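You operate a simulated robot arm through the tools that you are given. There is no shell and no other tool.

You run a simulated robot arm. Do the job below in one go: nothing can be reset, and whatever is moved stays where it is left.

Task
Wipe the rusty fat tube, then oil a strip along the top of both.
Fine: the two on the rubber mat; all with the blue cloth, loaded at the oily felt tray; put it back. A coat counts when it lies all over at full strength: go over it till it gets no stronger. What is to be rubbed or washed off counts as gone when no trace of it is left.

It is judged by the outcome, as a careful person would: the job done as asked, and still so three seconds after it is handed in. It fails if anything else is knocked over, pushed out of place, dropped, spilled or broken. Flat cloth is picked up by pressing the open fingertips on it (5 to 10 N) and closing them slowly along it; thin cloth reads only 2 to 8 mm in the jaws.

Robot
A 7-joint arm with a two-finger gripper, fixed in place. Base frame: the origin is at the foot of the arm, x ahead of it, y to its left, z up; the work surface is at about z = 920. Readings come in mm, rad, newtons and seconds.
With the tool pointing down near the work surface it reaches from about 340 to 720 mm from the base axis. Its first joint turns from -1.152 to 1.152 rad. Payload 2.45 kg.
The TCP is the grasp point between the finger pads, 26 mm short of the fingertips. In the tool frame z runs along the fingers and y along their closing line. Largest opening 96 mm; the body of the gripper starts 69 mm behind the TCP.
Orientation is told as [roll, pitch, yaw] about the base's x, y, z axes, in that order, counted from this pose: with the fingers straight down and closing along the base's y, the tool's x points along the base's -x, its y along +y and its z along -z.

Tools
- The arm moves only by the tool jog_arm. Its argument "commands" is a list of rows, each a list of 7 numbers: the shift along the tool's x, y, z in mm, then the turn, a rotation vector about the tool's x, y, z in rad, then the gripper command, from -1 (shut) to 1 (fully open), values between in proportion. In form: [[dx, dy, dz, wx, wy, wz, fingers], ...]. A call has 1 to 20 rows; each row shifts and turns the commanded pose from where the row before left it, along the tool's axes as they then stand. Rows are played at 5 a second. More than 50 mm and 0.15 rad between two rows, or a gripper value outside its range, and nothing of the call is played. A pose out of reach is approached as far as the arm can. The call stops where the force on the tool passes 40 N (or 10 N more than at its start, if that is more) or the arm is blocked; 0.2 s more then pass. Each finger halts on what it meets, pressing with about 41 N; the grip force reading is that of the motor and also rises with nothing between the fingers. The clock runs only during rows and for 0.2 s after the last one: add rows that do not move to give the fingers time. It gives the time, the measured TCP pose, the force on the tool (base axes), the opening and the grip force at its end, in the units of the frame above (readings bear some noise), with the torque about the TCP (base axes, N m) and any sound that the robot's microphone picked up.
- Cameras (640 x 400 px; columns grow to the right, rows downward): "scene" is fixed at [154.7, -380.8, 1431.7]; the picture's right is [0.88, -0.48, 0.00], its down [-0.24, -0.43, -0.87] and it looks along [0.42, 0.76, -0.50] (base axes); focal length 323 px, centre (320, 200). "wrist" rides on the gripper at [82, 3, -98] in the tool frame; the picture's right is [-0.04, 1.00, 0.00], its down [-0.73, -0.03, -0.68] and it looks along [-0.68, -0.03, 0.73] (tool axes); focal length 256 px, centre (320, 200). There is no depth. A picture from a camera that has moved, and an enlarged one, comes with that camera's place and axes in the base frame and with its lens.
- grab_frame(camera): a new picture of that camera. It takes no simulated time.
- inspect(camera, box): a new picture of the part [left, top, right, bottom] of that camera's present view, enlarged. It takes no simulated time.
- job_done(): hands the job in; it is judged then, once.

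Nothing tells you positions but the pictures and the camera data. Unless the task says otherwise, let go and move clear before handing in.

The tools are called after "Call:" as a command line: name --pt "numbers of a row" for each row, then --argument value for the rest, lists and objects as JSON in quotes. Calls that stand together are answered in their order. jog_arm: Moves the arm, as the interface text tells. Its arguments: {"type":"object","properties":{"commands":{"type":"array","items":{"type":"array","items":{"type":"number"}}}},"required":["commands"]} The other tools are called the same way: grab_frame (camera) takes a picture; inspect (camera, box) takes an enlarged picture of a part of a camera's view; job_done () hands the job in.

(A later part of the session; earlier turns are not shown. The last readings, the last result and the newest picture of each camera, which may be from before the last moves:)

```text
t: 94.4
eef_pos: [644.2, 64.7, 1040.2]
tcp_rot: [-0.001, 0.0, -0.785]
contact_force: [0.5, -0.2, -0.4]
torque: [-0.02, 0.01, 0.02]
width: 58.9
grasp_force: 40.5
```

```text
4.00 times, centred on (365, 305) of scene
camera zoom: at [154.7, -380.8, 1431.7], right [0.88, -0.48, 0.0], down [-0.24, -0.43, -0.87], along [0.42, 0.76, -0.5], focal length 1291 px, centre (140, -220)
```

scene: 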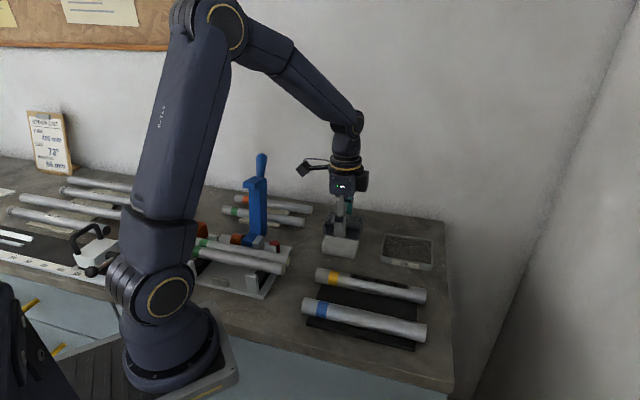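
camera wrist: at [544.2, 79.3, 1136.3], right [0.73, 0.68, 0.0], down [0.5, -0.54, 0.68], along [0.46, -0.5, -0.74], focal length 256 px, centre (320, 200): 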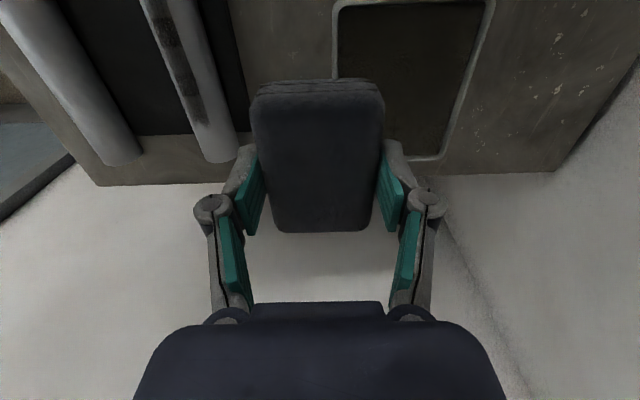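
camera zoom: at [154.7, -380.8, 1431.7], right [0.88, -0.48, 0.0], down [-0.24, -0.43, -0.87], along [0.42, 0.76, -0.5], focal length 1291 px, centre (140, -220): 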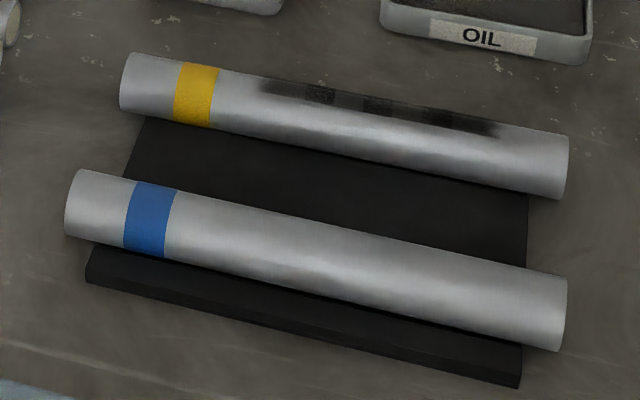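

This is my reference view. Now reload at the tray right here.

Call:
jog_arm --pt "0 0 30 0 0 0 0" --pt "0 0 25 0 0 0 0" --pt "0 0 6 0 0 0 0" --pt "0 0 1.5 0 0 0 0" --pt "0 0 0 0 0 0 0"

Call:
jog_arm --pt "0 0 0.8 0 0 0 0" --pt "0 0 0 0 0 0 0"

Call:
jog_arm --pt "0 0 0.6 0 0 0 0" --pt "0 0 0 0 0 0 0"

```text
t: 95.6
eef_pos: [643.3, 65.1, 976.4]
tcp_rot: [0.0, 0.002, -0.786]
contact_force: [0.5, -0.1, -0.6]
torque: [-0.03, -0.02, -0.01]
width: 58.8
grasp_force: 40.5
```

```text
t: 96.2
eef_pos: [644.3, 65.0, 975.5]
tcp_rot: [0.0, 0.0, -0.786]
contact_force: [0.5, 0.0, -0.5]
torque: [0.01, 0.0, -0.01]
width: 58.7
grasp_force: 41.5
```

```text
t: 96.8
eef_pos: [644.0, 64.7, 975.1]
tcp_rot: [0.001, 0.0, -0.787]
contact_force: [-0.2, 0.1, -0.6]
torque: [0.01, 0.0, 0.02]
width: 58.8
grasp_force: 40.9
```

Call:
jog_arm --pt "0 0 0.6 0 0 0 0" --pt "0 0 0 0 0 0 0"

Call:
jog_arm --pt "0 0 0.6 0 0 0 0" --pt "0 0 0 0 0 0 0"

```text
t: 97.4
eef_pos: [643.8, 63.4, 974.9]
tcp_rot: [0.001, 0.001, -0.786]
contact_force: [0.1, -0.2, -0.7]
torque: [0.0, 0.01, 0.02]
width: 58.8
grasp_force: 41.2
```

```text
t: 98.0
eef_pos: [644.5, 65.0, 974.2]
tcp_rot: [0.001, 0.0, -0.787]
contact_force: [-0.6, 0.1, 2.4]
torque: [-0.04, 0.07, 0.02]
width: 58.9
grasp_force: 40.7
```

Call:
jog_arm --pt "0 0 0.4 0 0 0 0" --pt "4 0 0 0 0 0 0" --pt "-4 0 0 0 0 0 0" --pt "-4 0 0 0 0 0 0" --pt "4 0 0 0 0 0 0" --pt "4 0 0 0 0 0 0" --pt "-4 0 0 0 0 0 0" --pt "-4 0 0 0 0 0 0" --pt "4 0 0 0 0 0 0" --pt "0 0 0 0 0 0 0"

Call:
grab_frame --camera "wrist"

Call:
inspect --camera "scene" --box '[350, 180, 470, 290]'

```text
t: 100.2
eef_pos: [644.9, 65.3, 974.9]
tcp_rot: [0.004, -0.001, -0.787]
contact_force: [6.1, 2.5, 14.1]
torque: [0.16, 0.03, -0.06]
width: 58.5
grasp_force: 41.2
```

```text
taken
camera wrist: at [589.1, 123.5, 1071.5], right [0.74, 0.68, 0.0], down [0.49, -0.54, 0.68], along [0.46, -0.5, -0.73], focal length 256 px, centre (320, 200)
```

wrist: 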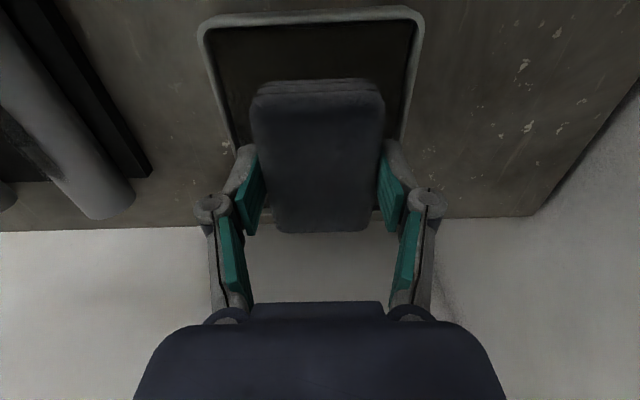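

```text
3.64 times, centred on (410, 235) of scene
camera zoom: at [154.6, -380.7, 1431.8], right [0.88, -0.48, 0.0], down [-0.24, -0.43, -0.87], along [0.42, 0.76, -0.5], focal length 1173 px, centre (-7, 73)
```

zoom: 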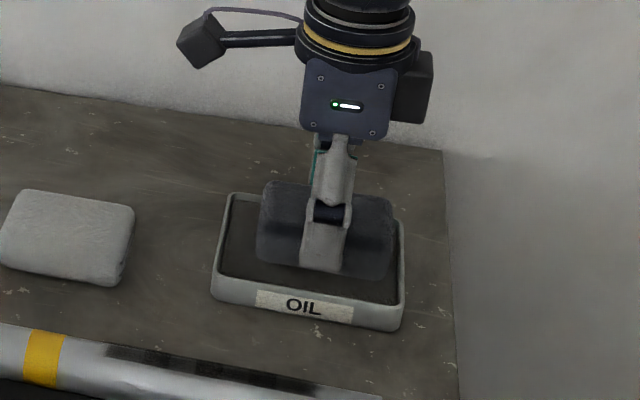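

Call:
jog_arm --pt "0 0 -10 0 0 0 0" --pt "0 0 -35 0 0 0 0" --pt "12.9 -37.8 0 0 0 0 0" --pt "12.9 -37.8 0 0 0 0 0" --pt "12.9 -37.8 0 0 0 0 0" --pt "12.9 -37.8 0 0 0 0 0" --pt "0 0 0 0 0 0 0" --pt "0 0 20 0 0 0 0" --pt "0 0 8 0 0 0 0" --pt "0 0 1.5 0 0 0 0" --pt "0 0 0 0 0 0 0"

Call:
grab_frame --camera "wrist"

Call:
jog_arm --pt "0 0 0.7 0 0 0 0" --pt "0 0 0 0 0 0 0"

```text
t: 102.6
eef_pos: [502.3, -6.0, 988.8]
tcp_rot: [0.003, -0.003, -0.786]
contact_force: [-4.6, -2.4, 29.9]
torque: [-0.02, 0.36, 0.0]
width: 59.0
grasp_force: 40.7
```

```text
taken
camera wrist: at [445.2, 53.6, 1086.4], right [0.74, 0.68, 0.0], down [0.49, -0.54, 0.68], along [0.46, -0.5, -0.73], focal length 256 px, centre (320, 200)
```

wrist: 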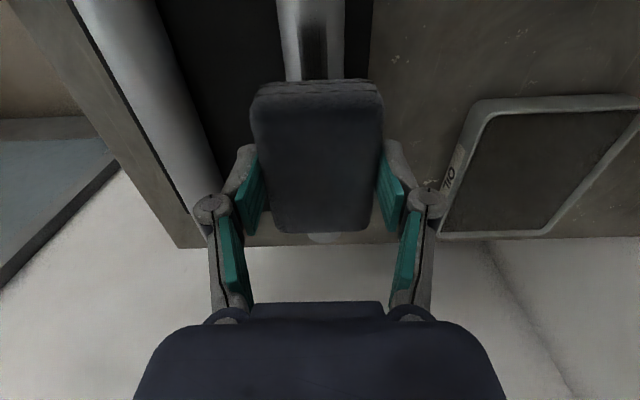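

```text
t: 103.1
eef_pos: [501.7, -5.1, 989.5]
tcp_rot: [0.003, -0.003, -0.787]
contact_force: [-3.8, 0.2, 11.4]
torque: [0.02, 0.24, 0.04]
width: 58.8
grasp_force: 40.8
stopped in row 2: the force on the tool passed its limit at 41 N (the readings are from after the stop); the commanded pose is now the measured one
```

Contact was already made; now at 11 N. I'll rub slowly with small strokes.

Call:
jog_arm --pt "4 0 0 0 0 0 0" --pt "4 0 0 0 0 0 0" --pt "-4 0 0 0 0 0 0" --pt "-4 0 0 0 0 0 0" --pt "-4 0 0 0 0 0 0" --pt "-4 0 0 0 0 0 0" --pt "4 0 0 0 0 0 0" --pt "4 0 0 0 0 0 0" --pt "0 0 0 0 0 0 0"

```text
t: 105.1
eef_pos: [501.8, -6.1, 989.1]
tcp_rot: [0.002, -0.002, -0.787]
contact_force: [1.3, -2.7, 5.5]
torque: [-0.22, -0.22, 0.01]
width: 58.9
grasp_force: 40.9
```

Call:
jog_arm --pt "0 0 0.2 0 0 0 0" --pt "4 0 0 0 0 0 0" --pt "4 0 0 0 0 0 0" --pt "4 0 0 0 0 0 0" --pt "4 0 0 0 0 0 0" --pt "4 0 0 0 0 0 0" --pt "0 0 0 0 0 0 0"

Call:
jog_arm --pt "-4 0 0 0 0 0 0" --pt "-4 0 0 0 0 0 0" --pt "-4 0 0 0 0 0 0" --pt "-4 0 0 0 0 0 0" --pt "-4 0 0 0 0 0 0" --pt "0 0 0 0 0 0 0"

```text
t: 106.7
eef_pos: [490.0, 8.3, 988.7]
tcp_rot: [0.007, -0.008, -0.789]
contact_force: [6.9, -8.9, 28.4]
torque: [-0.24, -0.02, 0.04]
width: 58.8
grasp_force: 41.0
```

```text
t: 107.2
eef_pos: [492.2, 8.0, 988.2]
tcp_rot: [0.003, 0.004, -0.782]
contact_force: [-3.8, 0.3, 10.2]
torque: [-0.2, -0.06, -0.06]
width: 58.8
grasp_force: 40.8
stopped in row 2: the force on the tool passed its limit at 43 N (the readings are from after the stop); the commanded pose is now the measured one
```

Call:
jog_arm --pt "0 0 -10 0 0 0 0" --pt "0 0 -40 0 0 0 0" --pt "-14.8 37.5 0 0 0 0 0" --pt "-14.8 37.5 0 0 0 0 0" --pt "-14.8 37.5 0 0 0 0 0" --pt "-14.8 37.5 0 0 0 0 0" --pt "0 0 0 0 0 0 0" --pt "0 0 0 0 0 0 0"

Call:
inspect --camera "scene" --box '[340, 265, 420, 310]'

Call:
inspect --camera "scene" --box '[345, 270, 385, 295]'

Call:
inspect --camera "scene" --box '[375, 275, 415, 300]'

Call:
jog_arm --pt "0 0 0 0 0 0 0"

```text
t: 109.0
eef_pos: [638.4, 75.1, 1038.7]
tcp_rot: [0.0, 0.003, -0.784]
contact_force: [0.5, 1.4, 0.5]
torque: [-0.03, 0.01, 0.05]
width: 58.9
grasp_force: 41.4
```

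```text
8.00 times, centred on (380, 288) of scene
camera zoom: at [154.7, -380.8, 1431.7], right [0.88, -0.48, 0.0], down [-0.24, -0.43, -0.87], along [0.42, 0.76, -0.5], focal length 2581 px, centre (-160, -500)
```

zoom: 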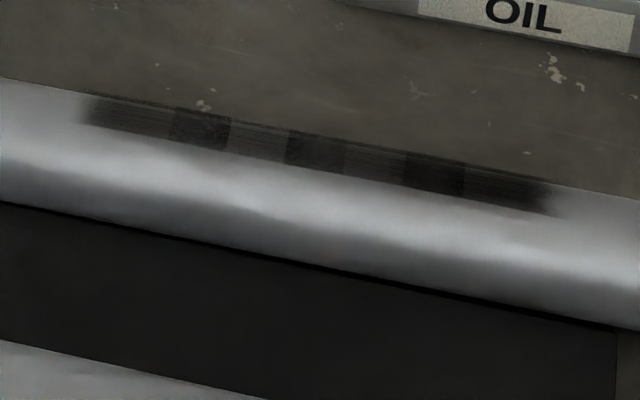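

```text
16.00 times, centred on (365, 282) of scene
camera zoom: at [154.7, -380.8, 1431.7], right [0.88, -0.48, 0.0], down [-0.24, -0.43, -0.87], along [0.42, 0.76, -0.5], focal length 5163 px, centre (-400, -1120)
```

zoom: 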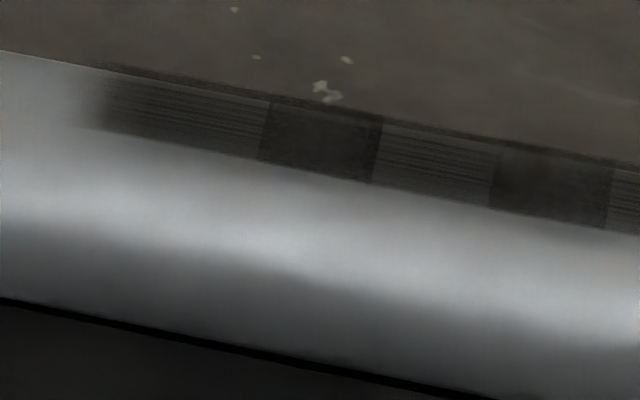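

```text
16.00 times, centred on (395, 288) of scene
camera zoom: at [154.7, -380.8, 1431.7], right [0.88, -0.48, 0.0], down [-0.24, -0.43, -0.87], along [0.42, 0.76, -0.5], focal length 5163 px, centre (-880, -1200)
```

zoom: 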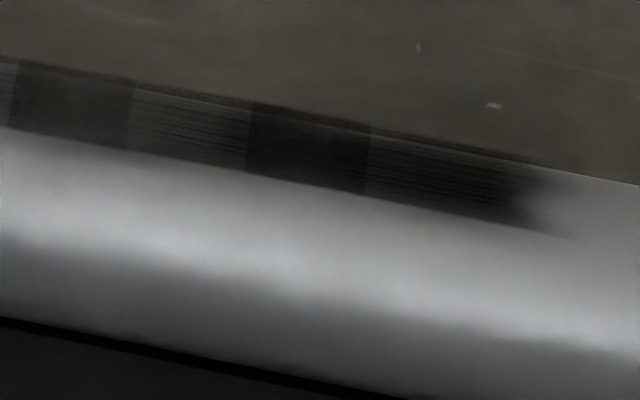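

```text
t: 109.5
eef_pos: [638.0, 74.4, 1038.4]
tcp_rot: [0.003, 0.004, -0.784]
contact_force: [0.1, 1.2, -0.5]
torque: [-0.02, 0.03, 0.03]
width: 58.4
grasp_force: 41.0
```

Practically the same as the reference view, so it seems near saturation. I'll check from a different angle with the wrist camera.

Call:
jog_arm --pt "19.5 -14.7 -5 0.002 -0.004 0.002 0" --pt "19.5 -14.7 -5 0 0 0 0" --pt "19.5 -14.7 -5 0 0 0 0" --pt "0 0 0 0 0 0 0" --pt "0 0 0 0 0 0 0"

Call:
grab_frame --camera "wrist"

Call:
inspect --camera "wrist" --box '[80, 30, 240, 130]'

```text
t: 110.7
eef_pos: [567.3, 81.4, 1053.0]
tcp_rot: [0.0, 0.0, -0.786]
contact_force: [0.2, 0.7, 0.2]
torque: [-0.02, 0.0, 0.01]
width: 58.8
grasp_force: 40.5
```

```text
taken
camera wrist: at [511.6, 140.9, 1151.5], right [0.74, 0.68, 0.0], down [0.5, -0.54, 0.68], along [0.46, -0.5, -0.73], focal length 256 px, centre (320, 200)
```

wrist: 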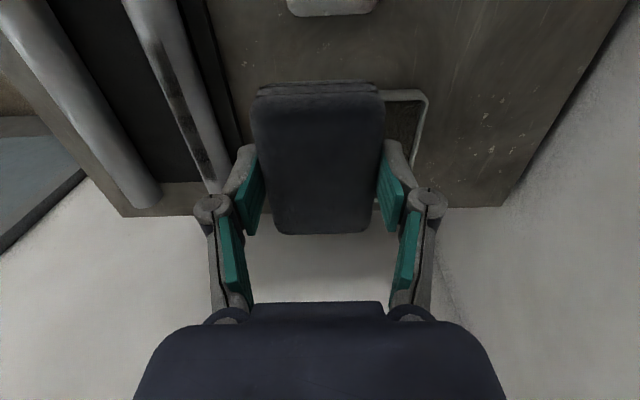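

```text
4.00 times, centred on (160, 80) of wrist
camera zoom: at [511.6, 140.9, 1151.5], right [0.74, 0.68, 0.0], down [0.5, -0.54, 0.68], along [0.46, -0.5, -0.73], focal length 1024 px, centre (960, 680)
```

zoom: 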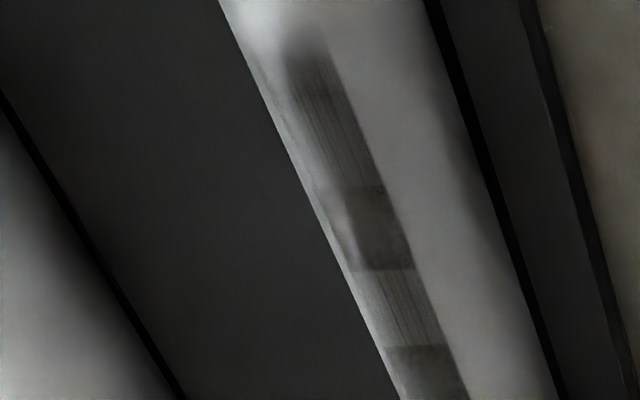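

Call:
inspect --camera "wrist" --box '[140, 60, 220, 110]'

Call:
inspect --camera "wrist" --box '[120, 10, 200, 60]'

Call:
inspect --camera "wrist" --box '[160, 110, 240, 160]'

```text
8.00 times, centred on (180, 85) of wrist
camera zoom: at [511.6, 140.9, 1151.5], right [0.74, 0.68, 0.0], down [0.5, -0.54, 0.68], along [0.46, -0.5, -0.73], focal length 2048 px, centre (1440, 1120)
```

zoom: 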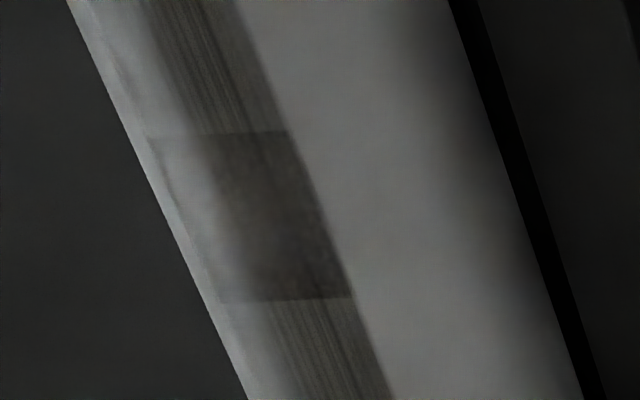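

```text
8.00 times, centred on (160, 35) of wrist
camera zoom: at [511.6, 140.9, 1151.5], right [0.74, 0.68, 0.0], down [0.5, -0.54, 0.68], along [0.46, -0.5, -0.73], focal length 2048 px, centre (1600, 1520)
```

zoom: 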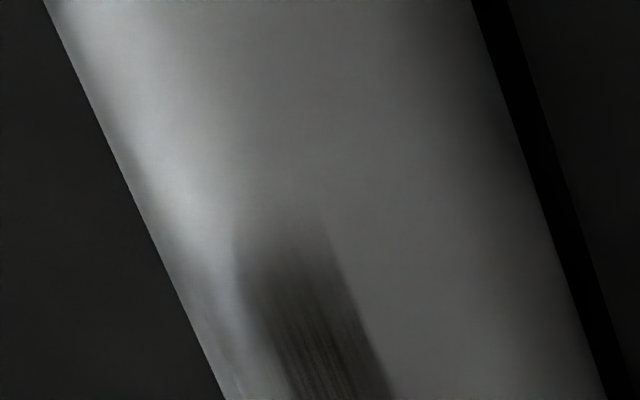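

```text
8.00 times, centred on (200, 135) of wrist
camera zoom: at [511.6, 140.9, 1151.5], right [0.74, 0.68, 0.0], down [0.5, -0.54, 0.68], along [0.46, -0.5, -0.73], focal length 2048 px, centre (1280, 720)
```

zoom: 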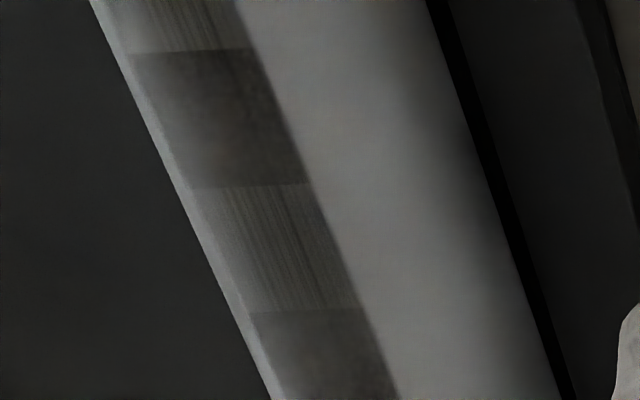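

The strip sits squarely on the top with overlapping film patches that look saturated. Next, the blue-band tube: I'll move over its middle and check centring.

Call:
jog_arm --pt "-3.3 -39.7 0 0 0 0 0" --pt "-3.3 -39.7 0 0 0 0 0" --pt "-3.3 -39.7 0 0 0 0 0" --pt "-3.3 -39.7 0 0 0 0 0" --pt "-3.3 -39.7 0 0 0 0 0" --pt "0 0 15 0 0 0 0" --pt "0 0 0 0 0 0 0"

Call:
grab_frame --camera "wrist"

Call:
inspect --camera "wrist" --box '[240, 0, 400, 100]'

Call:
inspect --camera "scene" --box '[280, 215, 440, 355]'

```text
t: 112.2
eef_pos: [434.7, -69.2, 1040.5]
tcp_rot: [-0.001, -0.001, -0.786]
contact_force: [0.5, -1.2, -0.7]
torque: [0.01, -0.02, 0.03]
width: 58.6
grasp_force: 40.9
```

```text
taken
camera wrist: at [379.0, -10.2, 1137.9], right [0.74, 0.68, 0.0], down [0.5, -0.54, 0.68], along [0.46, -0.5, -0.73], focal length 256 px, centre (320, 200)
```

wrist: 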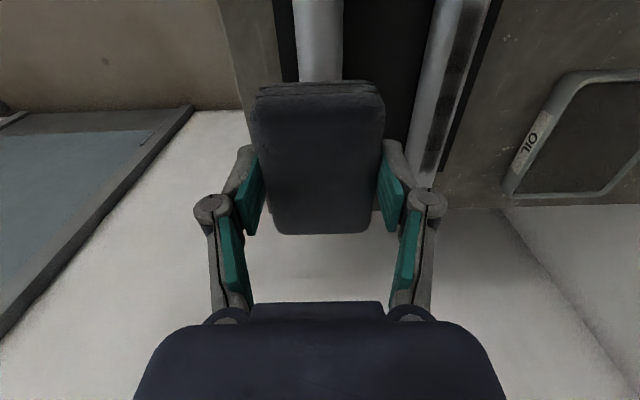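

```text
4.00 times, centred on (320, 50) of wrist
camera zoom: at [379.0, -10.2, 1137.9], right [0.74, 0.68, 0.0], down [0.5, -0.54, 0.68], along [0.46, -0.5, -0.73], focal length 1024 px, centre (320, 800)
```

zoom: 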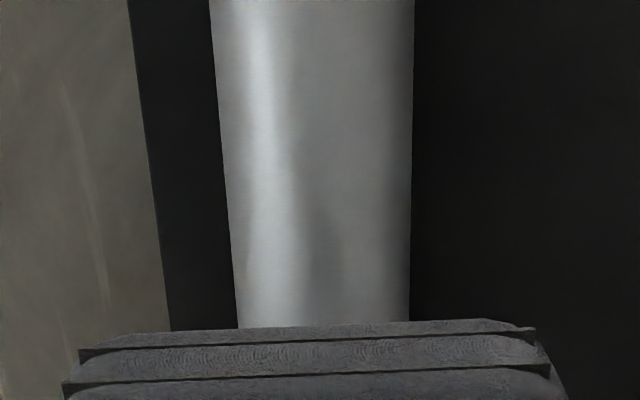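

```text
2.86 times, centred on (360, 285) of scene
camera zoom: at [154.7, -380.8, 1431.7], right [0.88, -0.48, 0.0], down [-0.24, -0.43, -0.87], along [0.42, 0.76, -0.5], focal length 922 px, centre (206, -43)
```

zoom: 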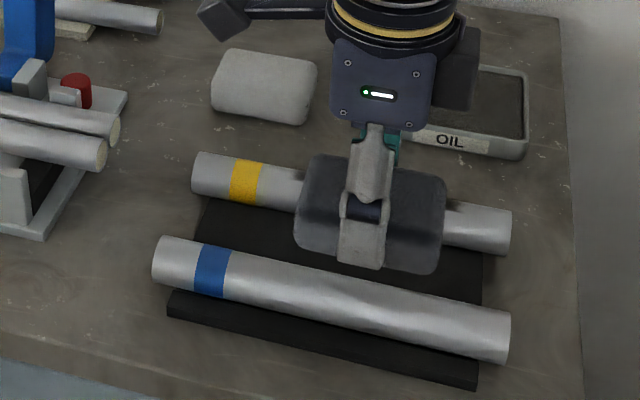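

Shift 2.4 mm to centre, then lower carefully onto the blue-band tube.

Call:
jog_arm --pt "0 2.4 25 0 0 0 0" --pt "0 0 18 0 0 0 0" --pt "0 0 5 0 0 0 0" --pt "0 0 0 0 0 0 0"

Call:
jog_arm --pt "0 0 0.8 0 0 0 0" --pt "0 0 0 0 0 0 0"

```text
t: 113.2
eef_pos: [438.5, -66.6, 990.7]
tcp_rot: [0.001, 0.0, -0.785]
contact_force: [0.6, 0.3, -0.1]
torque: [0.03, -0.02, 0.02]
width: 58.7
grasp_force: 40.7
```

```text
t: 113.8
eef_pos: [438.9, -67.8, 990.0]
tcp_rot: [-0.001, 0.001, -0.783]
contact_force: [0.2, 0.2, -0.7]
torque: [0.0, 0.03, -0.03]
width: 58.7
grasp_force: 41.5
```

Call:
jog_arm --pt "0 0 0.7 0 0 0 0" --pt "0 0 0 0 0 0 0"

Call:
jog_arm --pt "0 0 0.6 0 0 0 0" --pt "0 0 0 0 0 0 0"

```text
t: 114.5
eef_pos: [438.0, -67.0, 988.4]
tcp_rot: [0.0, 0.0, -0.785]
contact_force: [-0.7, 0.4, 6.6]
torque: [0.15, 0.13, 0.0]
width: 58.7
grasp_force: 40.4
```

```text
t: 115.0
eef_pos: [439.2, -68.3, 988.3]
tcp_rot: [0.002, -0.001, -0.785]
contact_force: [-3.3, 4.2, 31.9]
torque: [0.3, 0.34, -0.04]
width: 59.1
grasp_force: 41.1
```

Call:
jog_arm --pt "0 0 -0.5 0 0 0 0" --pt "0 0 0 0 0 0 0"

Call:
jog_arm --pt "-4 0 0 0 0 0 0" --pt "-4 0 0 0 0 0 0" --pt "-4 0 0 0 0 0 0" --pt "4 0 0 0 0 0 0" --pt "4 0 0 0 0 0 0" --pt "4 0 0 0 0 0 0" --pt "0 0 0 0 0 0 0"

```text
t: 115.7
eef_pos: [438.4, -68.6, 988.7]
tcp_rot: [0.0, -0.001, -0.786]
contact_force: [0.5, 1.7, 18.4]
torque: [-0.02, -0.03, -0.01]
width: 58.9
grasp_force: 40.6
```

```text
t: 117.2
eef_pos: [438.9, -67.5, 987.8]
tcp_rot: [0.001, -0.001, -0.785]
contact_force: [3.4, -3.3, 8.6]
torque: [-0.25, -0.2, 0.0]
width: 59.1
grasp_force: 41.3
```

Call:
jog_arm --pt "5 0 0 0 0 0 0" --pt "5 0 0 0 0 0 0" --pt "5 0 0 0 0 0 0" --pt "5 0 0 0 0 0 0" --pt "0 0 0 0 0 0 0"

Call:
jog_arm --pt "-5 0 0 0 0 0 0" --pt "-5 0 0 0 0 0 0" --pt "-5 0 0 0 0 0 0" --pt "-5 0 0 0 0 0 0" --pt "-5 0 0 0 0 0 0" --pt "-5 0 0 0 0 0 0" --pt "-5 0 0 0 0 0 0" --pt "-5 0 0 0 0 0 0" --pt "0 0 0 0 0 0 0"

Call:
inspect --camera "scene" --box '[280, 215, 440, 355]'

```text
t: 118.5
eef_pos: [424.1, -54.4, 989.2]
tcp_rot: [0.0, 0.001, -0.786]
contact_force: [-0.2, 0.3, 0.5]
torque: [-0.02, 0.02, 0.01]
width: 58.9
grasp_force: 40.9
```

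```text
t: 120.5
eef_pos: [454.3, -81.5, 989.6]
tcp_rot: [0.0, 0.0, -0.785]
contact_force: [0.3, 0.0, -0.5]
torque: [0.0, -0.02, -0.05]
width: 58.8
grasp_force: 40.8
```

```text
2.86 times, centred on (360, 285) of scene
camera zoom: at [154.7, -380.8, 1431.7], right [0.88, -0.48, 0.0], down [-0.24, -0.43, -0.87], along [0.42, 0.76, -0.5], focal length 922 px, centre (206, -43)
```

zoom: 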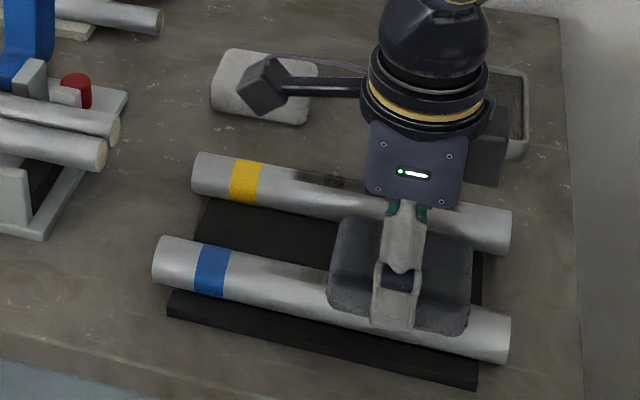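

Call:
jog_arm --pt "0 0 0.4 0 0 0 0" --pt "0 0 0 0 0 0 0"

Call:
jog_arm --pt "0 0 0.3 0 0 0 0" --pt "0 0 0 0 0 0 0"

```text
t: 121.0
eef_pos: [453.8, -81.5, 989.4]
tcp_rot: [0.0, 0.0, -0.786]
contact_force: [-0.4, 0.4, -0.5]
torque: [-0.01, -0.01, 0.0]
width: 58.9
grasp_force: 41.1
```

```text
t: 121.7
eef_pos: [453.2, -81.6, 988.0]
tcp_rot: [0.0, 0.0, -0.784]
contact_force: [0.3, 0.7, 4.7]
torque: [0.06, 0.02, 0.0]
width: 59.0
grasp_force: 41.3
```

Call:
jog_arm --pt "0 0 0.15 0 0 0 0" --pt "-5 0 0 0 0 0 0" --pt "-5 0 0 0 0 0 0" --pt "-5 0 0 0 0 0 0" --pt "5 0 0 0 0 0 0" --pt "5 0 0 0 0 0 0" --pt "5 0 0 0 0 0 0" --pt "0 0 0 0 0 0 0"

Call:
jog_arm --pt "5 0 0.1 0 0 0 0" --pt "5 0 0 0 0 0 0" --pt "5 0 0 0 0 0 0" --pt "5 0 0 0 0 0 0" --pt "0 0 0 0 0 0 0"

```text
t: 123.5
eef_pos: [454.3, -82.5, 988.2]
tcp_rot: [0.001, -0.005, -0.785]
contact_force: [5.9, -4.9, 15.6]
torque: [-0.09, -0.05, 0.04]
width: 58.8
grasp_force: 40.9
```

```text
t: 124.7
eef_pos: [439.6, -68.3, 987.5]
tcp_rot: [0.0, 0.0, -0.785]
contact_force: [4.2, -3.5, 10.3]
torque: [-0.14, -0.16, -0.01]
width: 58.9
grasp_force: 41.2
```

Good steady pressure. Continue strokes toward the banded end, then lift to look.

Call:
jog_arm --pt "5 0 0.1 0 0 0 0" --pt "5 0 0 0 0 0 0" --pt "5 0 0 0 0 0 0" --pt "5 0 0 0 0 0 0" --pt "0 0 0 0 0 0 0"

Call:
jog_arm --pt "5 0 0.1 0 0 0 0" --pt "5 0 0 0 0 0 0" --pt "5 0 0 0 0 0 0" --pt "-5 0 0 0 0 0 0" --pt "-5 0 0 0 0 0 0" --pt "-5 0 0 0 0 0 0" --pt "0 0 0 0 0 0 0"

Call:
inspect --camera "scene" --box '[280, 215, 440, 355]'

```text
t: 125.8
eef_pos: [425.0, -53.8, 986.8]
tcp_rot: [0.003, -0.003, -0.785]
contact_force: [6.1, -6.5, 23.3]
torque: [-0.16, -0.04, 0.0]
width: 58.8
grasp_force: 41.2
```

```text
t: 127.5
eef_pos: [423.9, -51.3, 987.9]
tcp_rot: [0.0, 0.001, -0.786]
contact_force: [-10.8, 6.9, 24.9]
torque: [0.22, 0.37, -0.03]
width: 58.5
grasp_force: 40.8
```

```text
2.86 times, centred on (360, 285) of scene
camera zoom: at [154.1, -380.5, 1431.9], right [0.88, -0.48, 0.0], down [-0.24, -0.43, -0.87], along [0.42, 0.76, -0.5], focal length 922 px, centre (206, -43)
```

zoom: 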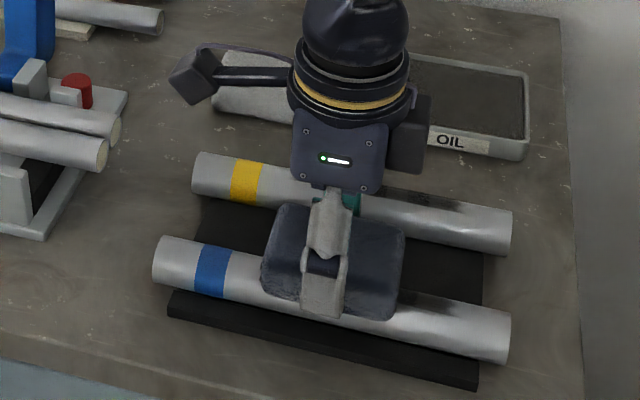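

Oil now shows on the blue-band tube and the cloth is paler. I'll lift, park above the tray and look.

Call:
jog_arm --pt "0 0 -10 0 0 0 0" --pt "0 0 -42 0 0 0 0" --pt "-12.2 39.6 0 0 0 0 0" --pt "-12.2 39.6 0 0 0 0 0" --pt "-12.2 39.6 0 0 0 0 0" --pt "-12.2 39.6 0 0 0 0 0" --pt "-12.2 39.6 0 0 0 0 0" --pt "-12.2 39.6 0 0 0 0 0" --pt "0 0 0 0 0 0 0" --pt "0 0 0 0 0 0 0"

Call:
inspect --camera "scene" --box '[295, 255, 435, 355]'

Call:
inspect --camera "scene" --box '[335, 295, 415, 340]'

Call:
inspect --camera "scene" --box '[340, 265, 420, 310]'

Call:
grab_frame --camera "wrist"

```text
t: 129.7
eef_pos: [647.8, 63.1, 1039.1]
tcp_rot: [-0.001, 0.0, -0.784]
contact_force: [0.9, 0.4, -0.3]
torque: [0.03, -0.02, -0.04]
width: 58.8
grasp_force: 41.5
```

```text
4.00 times, centred on (365, 305) of scene
camera zoom: at [154.7, -380.8, 1431.7], right [0.88, -0.48, 0.0], down [-0.24, -0.43, -0.87], along [0.42, 0.76, -0.5], focal length 1291 px, centre (140, -220)
```

zoom: 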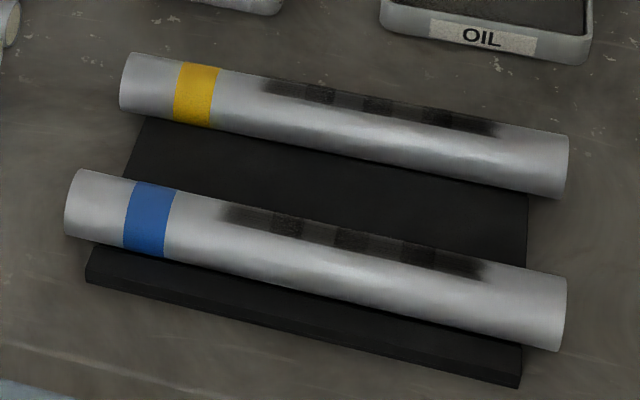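

```text
8.00 times, centred on (375, 318) of scene
camera zoom: at [154.7, -380.8, 1431.7], right [0.88, -0.48, 0.0], down [-0.24, -0.43, -0.87], along [0.42, 0.76, -0.5], focal length 2581 px, centre (-120, -740)
```

zoom: 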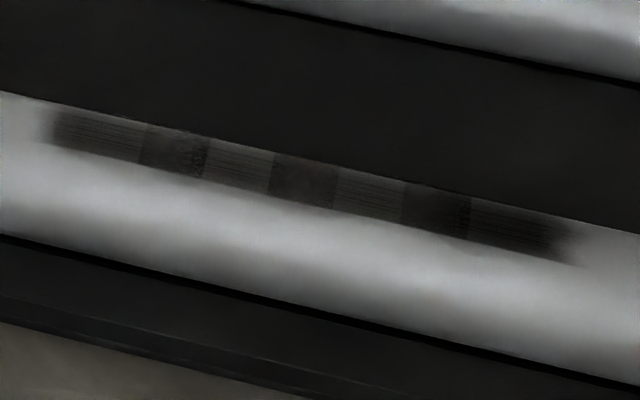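

```text
8.00 times, centred on (380, 288) of scene
camera zoom: at [154.7, -380.8, 1431.7], right [0.88, -0.48, 0.0], down [-0.24, -0.43, -0.87], along [0.42, 0.76, -0.5], focal length 2581 px, centre (-160, -500)
```

zoom: 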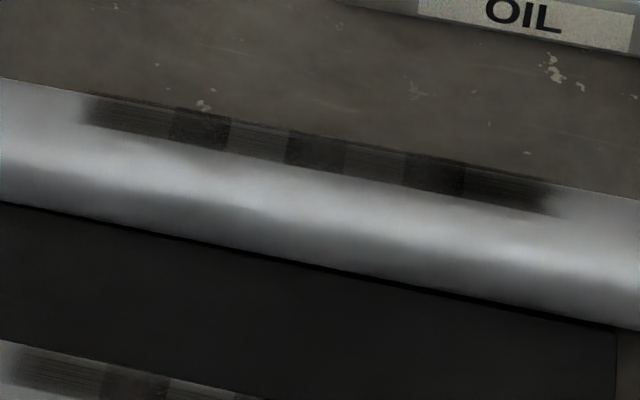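

```text
taken
camera wrist: at [591.3, 121.8, 1136.5], right [0.74, 0.68, 0.0], down [0.5, -0.54, 0.68], along [0.46, -0.5, -0.73], focal length 256 px, centre (320, 200)
```

wrist: 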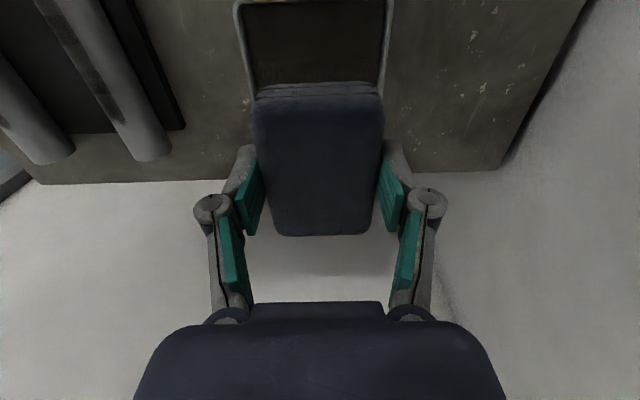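

Both tubes now carry the same strip pattern. The cloth is partly spent (bluish), so I'll reload it.

Call:
jog_arm --pt "2.5 -0.5 30 0 0 0 0" --pt "0 0 25 0 0 0 0" --pt "0 0 7 0 0 0 0" --pt "0 0 1.5 0 0 0 0" --pt "0 0 0 0 0 0 0"

Call:
jog_arm --pt "0 0 0.7 0 0 0 0" --pt "0 0 0 0 0 0 0"

Call:
grab_frame --camera "wrist"

```text
t: 130.8
eef_pos: [644.3, 66.0, 976.2]
tcp_rot: [-0.001, 0.001, -0.786]
contact_force: [0.1, -0.5, 0.2]
torque: [-0.02, -0.01, -0.01]
width: 58.6
grasp_force: 41.5
```

```text
t: 131.4
eef_pos: [643.0, 64.5, 976.8]
tcp_rot: [-0.001, 0.0, -0.786]
contact_force: [-0.4, 0.3, -0.5]
torque: [-0.02, 0.02, -0.02]
width: 58.9
grasp_force: 40.8
```

```text
taken
camera wrist: at [587.4, 123.0, 1072.8], right [0.74, 0.68, 0.0], down [0.5, -0.54, 0.68], along [0.46, -0.5, -0.73], focal length 256 px, centre (320, 200)
```

wrist: 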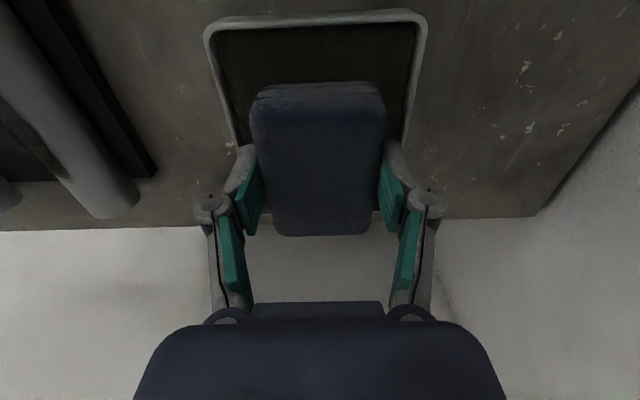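

Call:
jog_arm --pt "0 0 0.7 0 0 0 0" --pt "0 0 0.7 0 0 0 0" --pt "0 0 0 0 0 0 0"

Call:
jog_arm --pt "0 0 0.5 0 0 0 0" --pt "0 0 0 0 0 0 0"

```text
t: 132.2
eef_pos: [643.2, 65.0, 974.3]
tcp_rot: [0.001, 0.002, -0.784]
contact_force: [-0.4, 0.0, -0.2]
torque: [0.04, 0.0, -0.02]
width: 58.9
grasp_force: 40.7
```

```text
t: 132.8
eef_pos: [642.5, 63.5, 972.5]
tcp_rot: [0.0, -0.002, -0.785]
contact_force: [0.4, -0.2, 0.6]
torque: [0.03, 0.01, -0.01]
width: 58.8
grasp_force: 40.7
```

Call:
jog_arm --pt "0 0 0.4 0 0 0 0" --pt "0 0 0 0 0 0 0"

Call:
jog_arm --pt "0 0 0.3 0 0 0 0" --pt "0 0 0 0 0 0 0"

```text
t: 133.4
eef_pos: [644.0, 63.9, 971.9]
tcp_rot: [0.001, 0.0, -0.786]
contact_force: [-0.5, -0.1, 1.6]
torque: [0.11, 0.07, 0.05]
width: 58.7
grasp_force: 41.3
```

```text
t: 134.1
eef_pos: [641.7, 63.1, 973.4]
tcp_rot: [-0.001, -0.001, -0.785]
contact_force: [1.0, 0.7, 2.3]
torque: [0.13, -0.01, -0.01]
width: 58.9
grasp_force: 41.0
```

Call:
jog_arm --pt "0 0 0.3 0 0 0 0" --pt "4 0 0 0 0 0 0" --pt "-4 0 0 0 0 0 0" --pt "-4 0 0 0 0 0 0" --pt "4 0 0 0 0 0 0" --pt "4 0 0 0 0 0 0" --pt "-4 0 0 0 0 0 0" --pt "-4 0 0 0 0 0 0" --pt "4 0 0 0 0 0 0" --pt "0 0 0 0 0 0 0" --pt "0 0 0 0 0 0 0"

Call:
grab_frame --camera "wrist"

```text
t: 136.4
eef_pos: [643.6, 63.2, 972.1]
tcp_rot: [0.0, 0.001, -0.783]
contact_force: [1.4, -2.1, 2.4]
torque: [0.06, 0.0, -0.03]
width: 58.8
grasp_force: 41.1
```

```text
taken
camera wrist: at [587.2, 122.5, 1070.0], right [0.74, 0.68, 0.0], down [0.5, -0.54, 0.68], along [0.46, -0.5, -0.73], focal length 256 px, centre (320, 200)
```

wrist: 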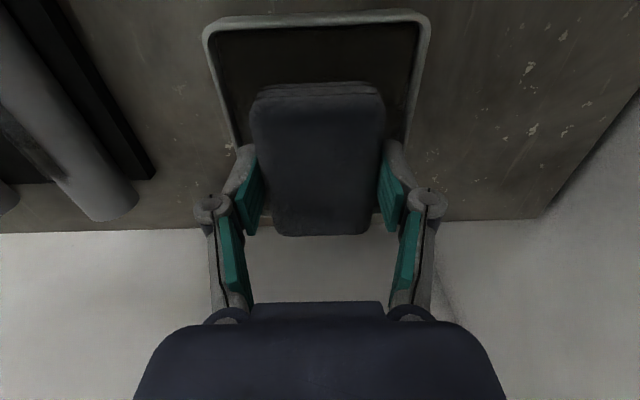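

Call:
jog_arm --pt "0 0 -10 0 0 0 0" --pt "0 0 -40 0 0 0 0" --pt "10.7 -39.8 0 0 0 0 0" --pt "10.7 -39.8 0 0 0 0 0" --pt "10.7 -39.8 0 0 0 0 0" --pt "10.7 -39.8 0 0 0 0 0" --pt "10.7 -39.8 0 0 0 0 0" --pt "10.7 -39.8 0 0 0 0 0" --pt "0 0 0 0 0 0 0" --pt "0 0 20 0 0 0 0" --pt "0 0 10 0 0 0 0" --pt "0 0 2 0 0 0 0" --pt "0 0 0 0 0 0 0"

Call:
grab_frame --camera "wrist"

```text
t: 139.2
eef_pos: [428.6, -59.6, 989.4]
tcp_rot: [0.0, -0.001, -0.786]
contact_force: [0.0, -0.3, 0.1]
torque: [-0.03, 0.0, 0.0]
width: 58.7
grasp_force: 40.8
```

```text
taken
camera wrist: at [372.1, -0.5, 1087.0], right [0.74, 0.68, 0.0], down [0.5, -0.54, 0.68], along [0.46, -0.5, -0.73], focal length 256 px, centre (320, 200)
```

wrist: 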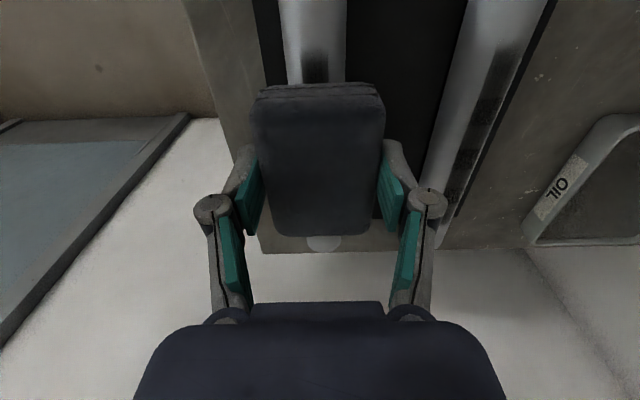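

Call:
jog_arm --pt "0 0 0.8 0 0 0 0" --pt "0 0 0 0 0 0 0"

Call:
jog_arm --pt "0 0 0.5 0 0 0 0" --pt "0 0 0 0 0 0 0"

Call:
jog_arm --pt "0 0 0.4 0 0 0 0" --pt "0 0 0 0 0 0 0"

```text
t: 139.8
eef_pos: [429.0, -58.9, 988.7]
tcp_rot: [-0.001, -0.002, -0.787]
contact_force: [0.1, -0.7, -1.0]
torque: [0.0, -0.01, -0.02]
width: 58.8
grasp_force: 40.7
```

```text
t: 140.4
eef_pos: [427.9, -60.2, 989.0]
tcp_rot: [0.0, 0.0, -0.784]
contact_force: [-0.2, -0.4, 0.0]
torque: [0.02, -0.01, -0.04]
width: 58.7
grasp_force: 41.0
```

```text
t: 141.1
eef_pos: [427.9, -59.7, 989.0]
tcp_rot: [-0.001, -0.002, -0.785]
contact_force: [0.2, 0.4, 0.0]
torque: [0.01, 0.02, -0.03]
width: 59.1
grasp_force: 40.6
```

Call:
jog_arm --pt "0 0 0.4 0 0 0 0" --pt "0 0 0 0 0 0 0"

Call:
jog_arm --pt "0 0 0.3 0 0 0 0" --pt "0 0 0 0 0 0 0"

Call:
jog_arm --pt "0 0 0.3 0 0 0 0" --pt "0 0 0 0 0 0 0"

```text
t: 141.7
eef_pos: [429.0, -59.2, 988.2]
tcp_rot: [0.001, -0.001, -0.786]
contact_force: [0.5, 0.3, -0.5]
torque: [0.0, 0.02, 0.02]
width: 58.6
grasp_force: 40.8
```

```text
t: 142.2
eef_pos: [428.0, -59.6, 988.3]
tcp_rot: [0.001, 0.001, -0.785]
contact_force: [0.1, 0.0, -0.1]
torque: [-0.01, 0.01, -0.01]
width: 58.9
grasp_force: 40.9
```

```text
t: 142.8
eef_pos: [428.6, -60.8, 988.2]
tcp_rot: [-0.002, 0.001, -0.785]
contact_force: [-1.2, 1.0, 3.5]
torque: [0.0, 0.06, 0.0]
width: 58.6
grasp_force: 41.4
```

Call:
jog_arm --pt "0 0 0.25 0 0 0 0" --pt "5 0 0 0 0 0 0" --pt "5 0 0 0 0 0 0" --pt "-5 0 0 0 0 0 0" --pt "-5 0 0 0 0 0 0" --pt "0 0 0 0 0 0 0"

Call:
jog_arm --pt "-5 0 0 0 0 0 0" --pt "-5 0 0 0 0 0 0" --pt "5 0 0 0 0 0 0" --pt "5 0 0 0 0 0 0" --pt "0 0 0 0 0 0 0"

```text
t: 144.2
eef_pos: [428.8, -59.7, 988.6]
tcp_rot: [-0.001, 0.0, -0.785]
contact_force: [-6.6, 8.8, 22.5]
torque: [0.27, 0.14, 0.03]
width: 59.1
grasp_force: 40.8
```

```text
t: 145.4
eef_pos: [428.0, -61.1, 987.9]
tcp_rot: [0.0, -0.001, -0.784]
contact_force: [1.4, -1.4, 2.7]
torque: [-0.13, -0.12, -0.01]
width: 58.7
grasp_force: 40.4
```

Call:
jog_arm --pt "0 0 0.2 0 0 0 0" --pt "5 0 0 0 0 0 0" --pt "5 0 0 0 0 0 0" --pt "-5 0 0 0 0 0 0" --pt "-5 0 0 0 0 0 0" --pt "-5 0 0 0 0 0 0" --pt "-5 0 0 0 0 0 0" --pt "5 0 0 0 0 0 0" --pt "5 0 0 0 0 0 0" --pt "0 0 0 0 0 0 0"

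Call:
jog_arm --pt "-5 0 0.1 0 0 0 0" --pt "-5 0 0 0 0 0 0" --pt "-5 0 0 0 0 0 0" --pt "-5 0 0 0 0 0 0" --pt "-5 0 0 0 0 0 0" --pt "0 0 0 0 0 0 0"

```text
t: 147.7
eef_pos: [429.2, -60.4, 987.5]
tcp_rot: [0.002, -0.003, -0.784]
contact_force: [3.1, -3.4, 9.5]
torque: [-0.06, 0.0, 0.01]
width: 58.9
grasp_force: 41.6
```

```text
t: 149.1
eef_pos: [445.0, -78.5, 987.5]
tcp_rot: [0.001, -0.001, -0.785]
contact_force: [-3.0, 3.6, 9.2]
torque: [0.11, 0.06, 0.01]
width: 58.5
grasp_force: 41.2
```

Steady at ~9 N. More strokes around the middle and far part of the strip.

Call:
jog_arm --pt "-5 0 0.1 0 0 0 0" --pt "-5 0 0 0 0 0 0" --pt "5 0 0 0 0 0 0" --pt "5 0 0 0 0 0 0" --pt "5 0 0 0 0 0 0" --pt "-5 0 0 0 0 0 0" --pt "-5 0 0 0 0 0 0" --pt "-5 0 0 0 0 0 0" --pt "0 0 0 0 0 0 0"

Call:
jog_arm --pt "-5 0 0.1 0 0 0 0" --pt "-5 0 0 0 0 0 0" --pt "-5 0 0 0 0 0 0" --pt "5 0 0 0 0 0 0" --pt "5 0 0 0 0 0 0" --pt "5 0 0 0 0 0 0" --pt "0 0 0 0 0 0 0"

```text
t: 151.1
eef_pos: [452.4, -82.6, 987.5]
tcp_rot: [0.003, 0.0, -0.786]
contact_force: [-8.3, 8.5, 30.3]
torque: [0.24, 0.33, -0.01]
width: 58.6
grasp_force: 40.8
```

```text
t: 152.7
eef_pos: [453.8, -84.4, 987.1]
tcp_rot: [0.0, -0.002, -0.786]
contact_force: [2.6, -5.1, 11.6]
torque: [-0.3, -0.25, -0.03]
width: 58.5
grasp_force: 40.7
```

Call:
jog_arm --pt "-5 0 0 0 0 0 0" --pt "-5 0 0 0 0 0 0" --pt "-5 0 0 0 0 0 0" --pt "5 0 0 0 0 0 0" --pt "5 0 0 0 0 0 0" --pt "5 0 0 0 0 0 0" --pt "0 0 0 0 0 0 0"

Call:
jog_arm --pt "5 0 0.1 0 0 0 0" --pt "5 0 0 0 0 0 0" --pt "5 0 0 0 0 0 0" --pt "5 0 0 0 0 0 0" --pt "-5 0 0 0 0 0 0" --pt "-5 0 0 0 0 0 0" --pt "-5 0 0 0 0 0 0" --pt "-5 0 0 0 0 0 0" --pt "0 0 0 0 0 0 0"

```text
t: 154.2
eef_pos: [453.4, -84.5, 987.8]
tcp_rot: [-0.001, -0.002, -0.785]
contact_force: [0.0, 0.7, -0.9]
torque: [0.01, -0.01, 0.0]
width: 59.0
grasp_force: 41.0
```

```text
t: 156.2
eef_pos: [454.6, -85.5, 986.6]
tcp_rot: [-0.001, -0.001, -0.785]
contact_force: [-0.3, 0.6, -0.8]
torque: [0.0, 0.02, 0.0]
width: 58.7
grasp_force: 40.4
```

Call:
jog_arm --pt "0 0 -10 0 0 0 0" --pt "0 0 -43 0 0 0 0" --pt "-4.75 39.9 0 0 0 0 0" --pt "-4.75 39.9 0 0 0 0 0" --pt "-4.75 39.9 0 0 0 0 0" --pt "-4.75 39.9 0 0 0 0 0" --pt "-4.75 39.9 0 0 0 0 0" --pt "-4.75 39.9 0 0 0 0 0" --pt "0 0 0 0 0 0 0" --pt "0 0 0 0 0 0 0"

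Call:
inspect --camera "scene" --box '[295, 255, 435, 355]'

Call:
inspect --camera "scene" --box '[335, 295, 415, 340]'

Call:
grab_frame --camera "wrist"

```text
t: 158.4
eef_pos: [645.9, 62.1, 1042.0]
tcp_rot: [-0.002, 0.0, -0.785]
contact_force: [0.0, -0.6, -0.5]
torque: [0.01, 0.01, -0.01]
width: 58.5
grasp_force: 41.2
```

```text
4.00 times, centred on (365, 305) of scene
camera zoom: at [154.7, -380.8, 1431.7], right [0.88, -0.48, 0.0], down [-0.24, -0.43, -0.87], along [0.42, 0.76, -0.5], focal length 1291 px, centre (140, -220)
```

zoom: 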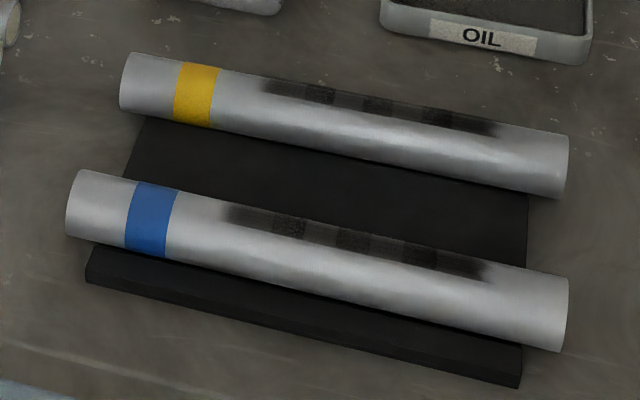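

```text
8.00 times, centred on (375, 318) of scene
camera zoom: at [154.7, -380.8, 1431.7], right [0.88, -0.48, 0.0], down [-0.24, -0.43, -0.87], along [0.42, 0.76, -0.5], focal length 2581 px, centre (-120, -740)
```

zoom: 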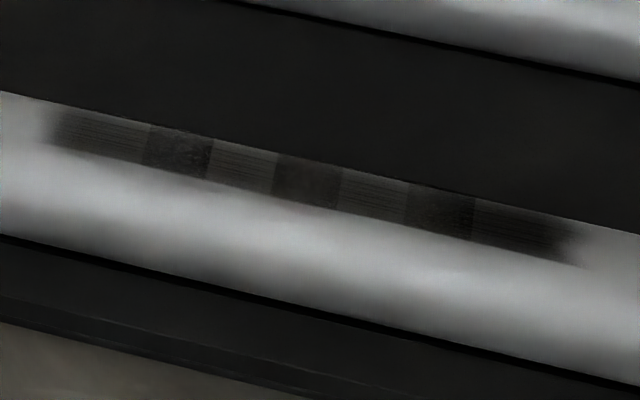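

```text
taken
camera wrist: at [589.4, 120.0, 1138.8], right [0.74, 0.68, 0.0], down [0.5, -0.54, 0.68], along [0.46, -0.5, -0.73], focal length 256 px, centre (320, 200)
```

wrist: 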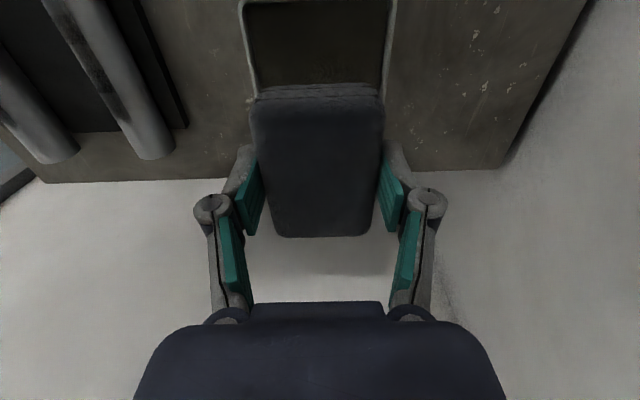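

The blue-band strip did not get any darker and the cloth stayed dark – that coat is saturated. One more confirming pass on the yellow-band tube, including both ends of its strip.

Call:
jog_arm --pt "21.8 -37.6 0 0 0 0 0" --pt "21.8 -37.6 0 0 0 0 0" --pt "21.8 -37.6 0 0 0 0 0" --pt "21.8 -37.6 0 0 0 0 0" --pt "0 0 0 0 0 0 0" --pt "0 0 30 0 0 0 0" --pt "0 0 18 0 0 0 0" --pt "0 0 3 0 0 0 0" --pt "0 0 0 0 0 0 0"

Call:
grab_frame --camera "wrist"

```text
t: 160.4
eef_pos: [476.4, 17.6, 986.5]
tcp_rot: [-0.001, 0.001, -0.785]
contact_force: [-0.5, 0.0, -0.5]
torque: [0.02, 0.01, 0.01]
width: 58.6
grasp_force: 40.7
```

```text
taken
camera wrist: at [419.1, 77.4, 1085.2], right [0.73, 0.68, 0.0], down [0.5, -0.54, 0.68], along [0.46, -0.5, -0.73], focal length 256 px, centre (320, 200)
```

wrist: 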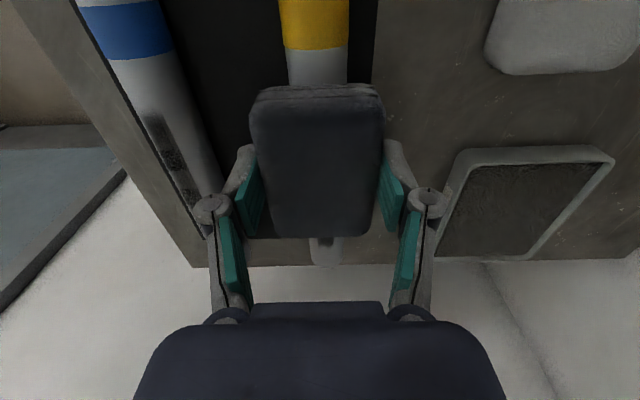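

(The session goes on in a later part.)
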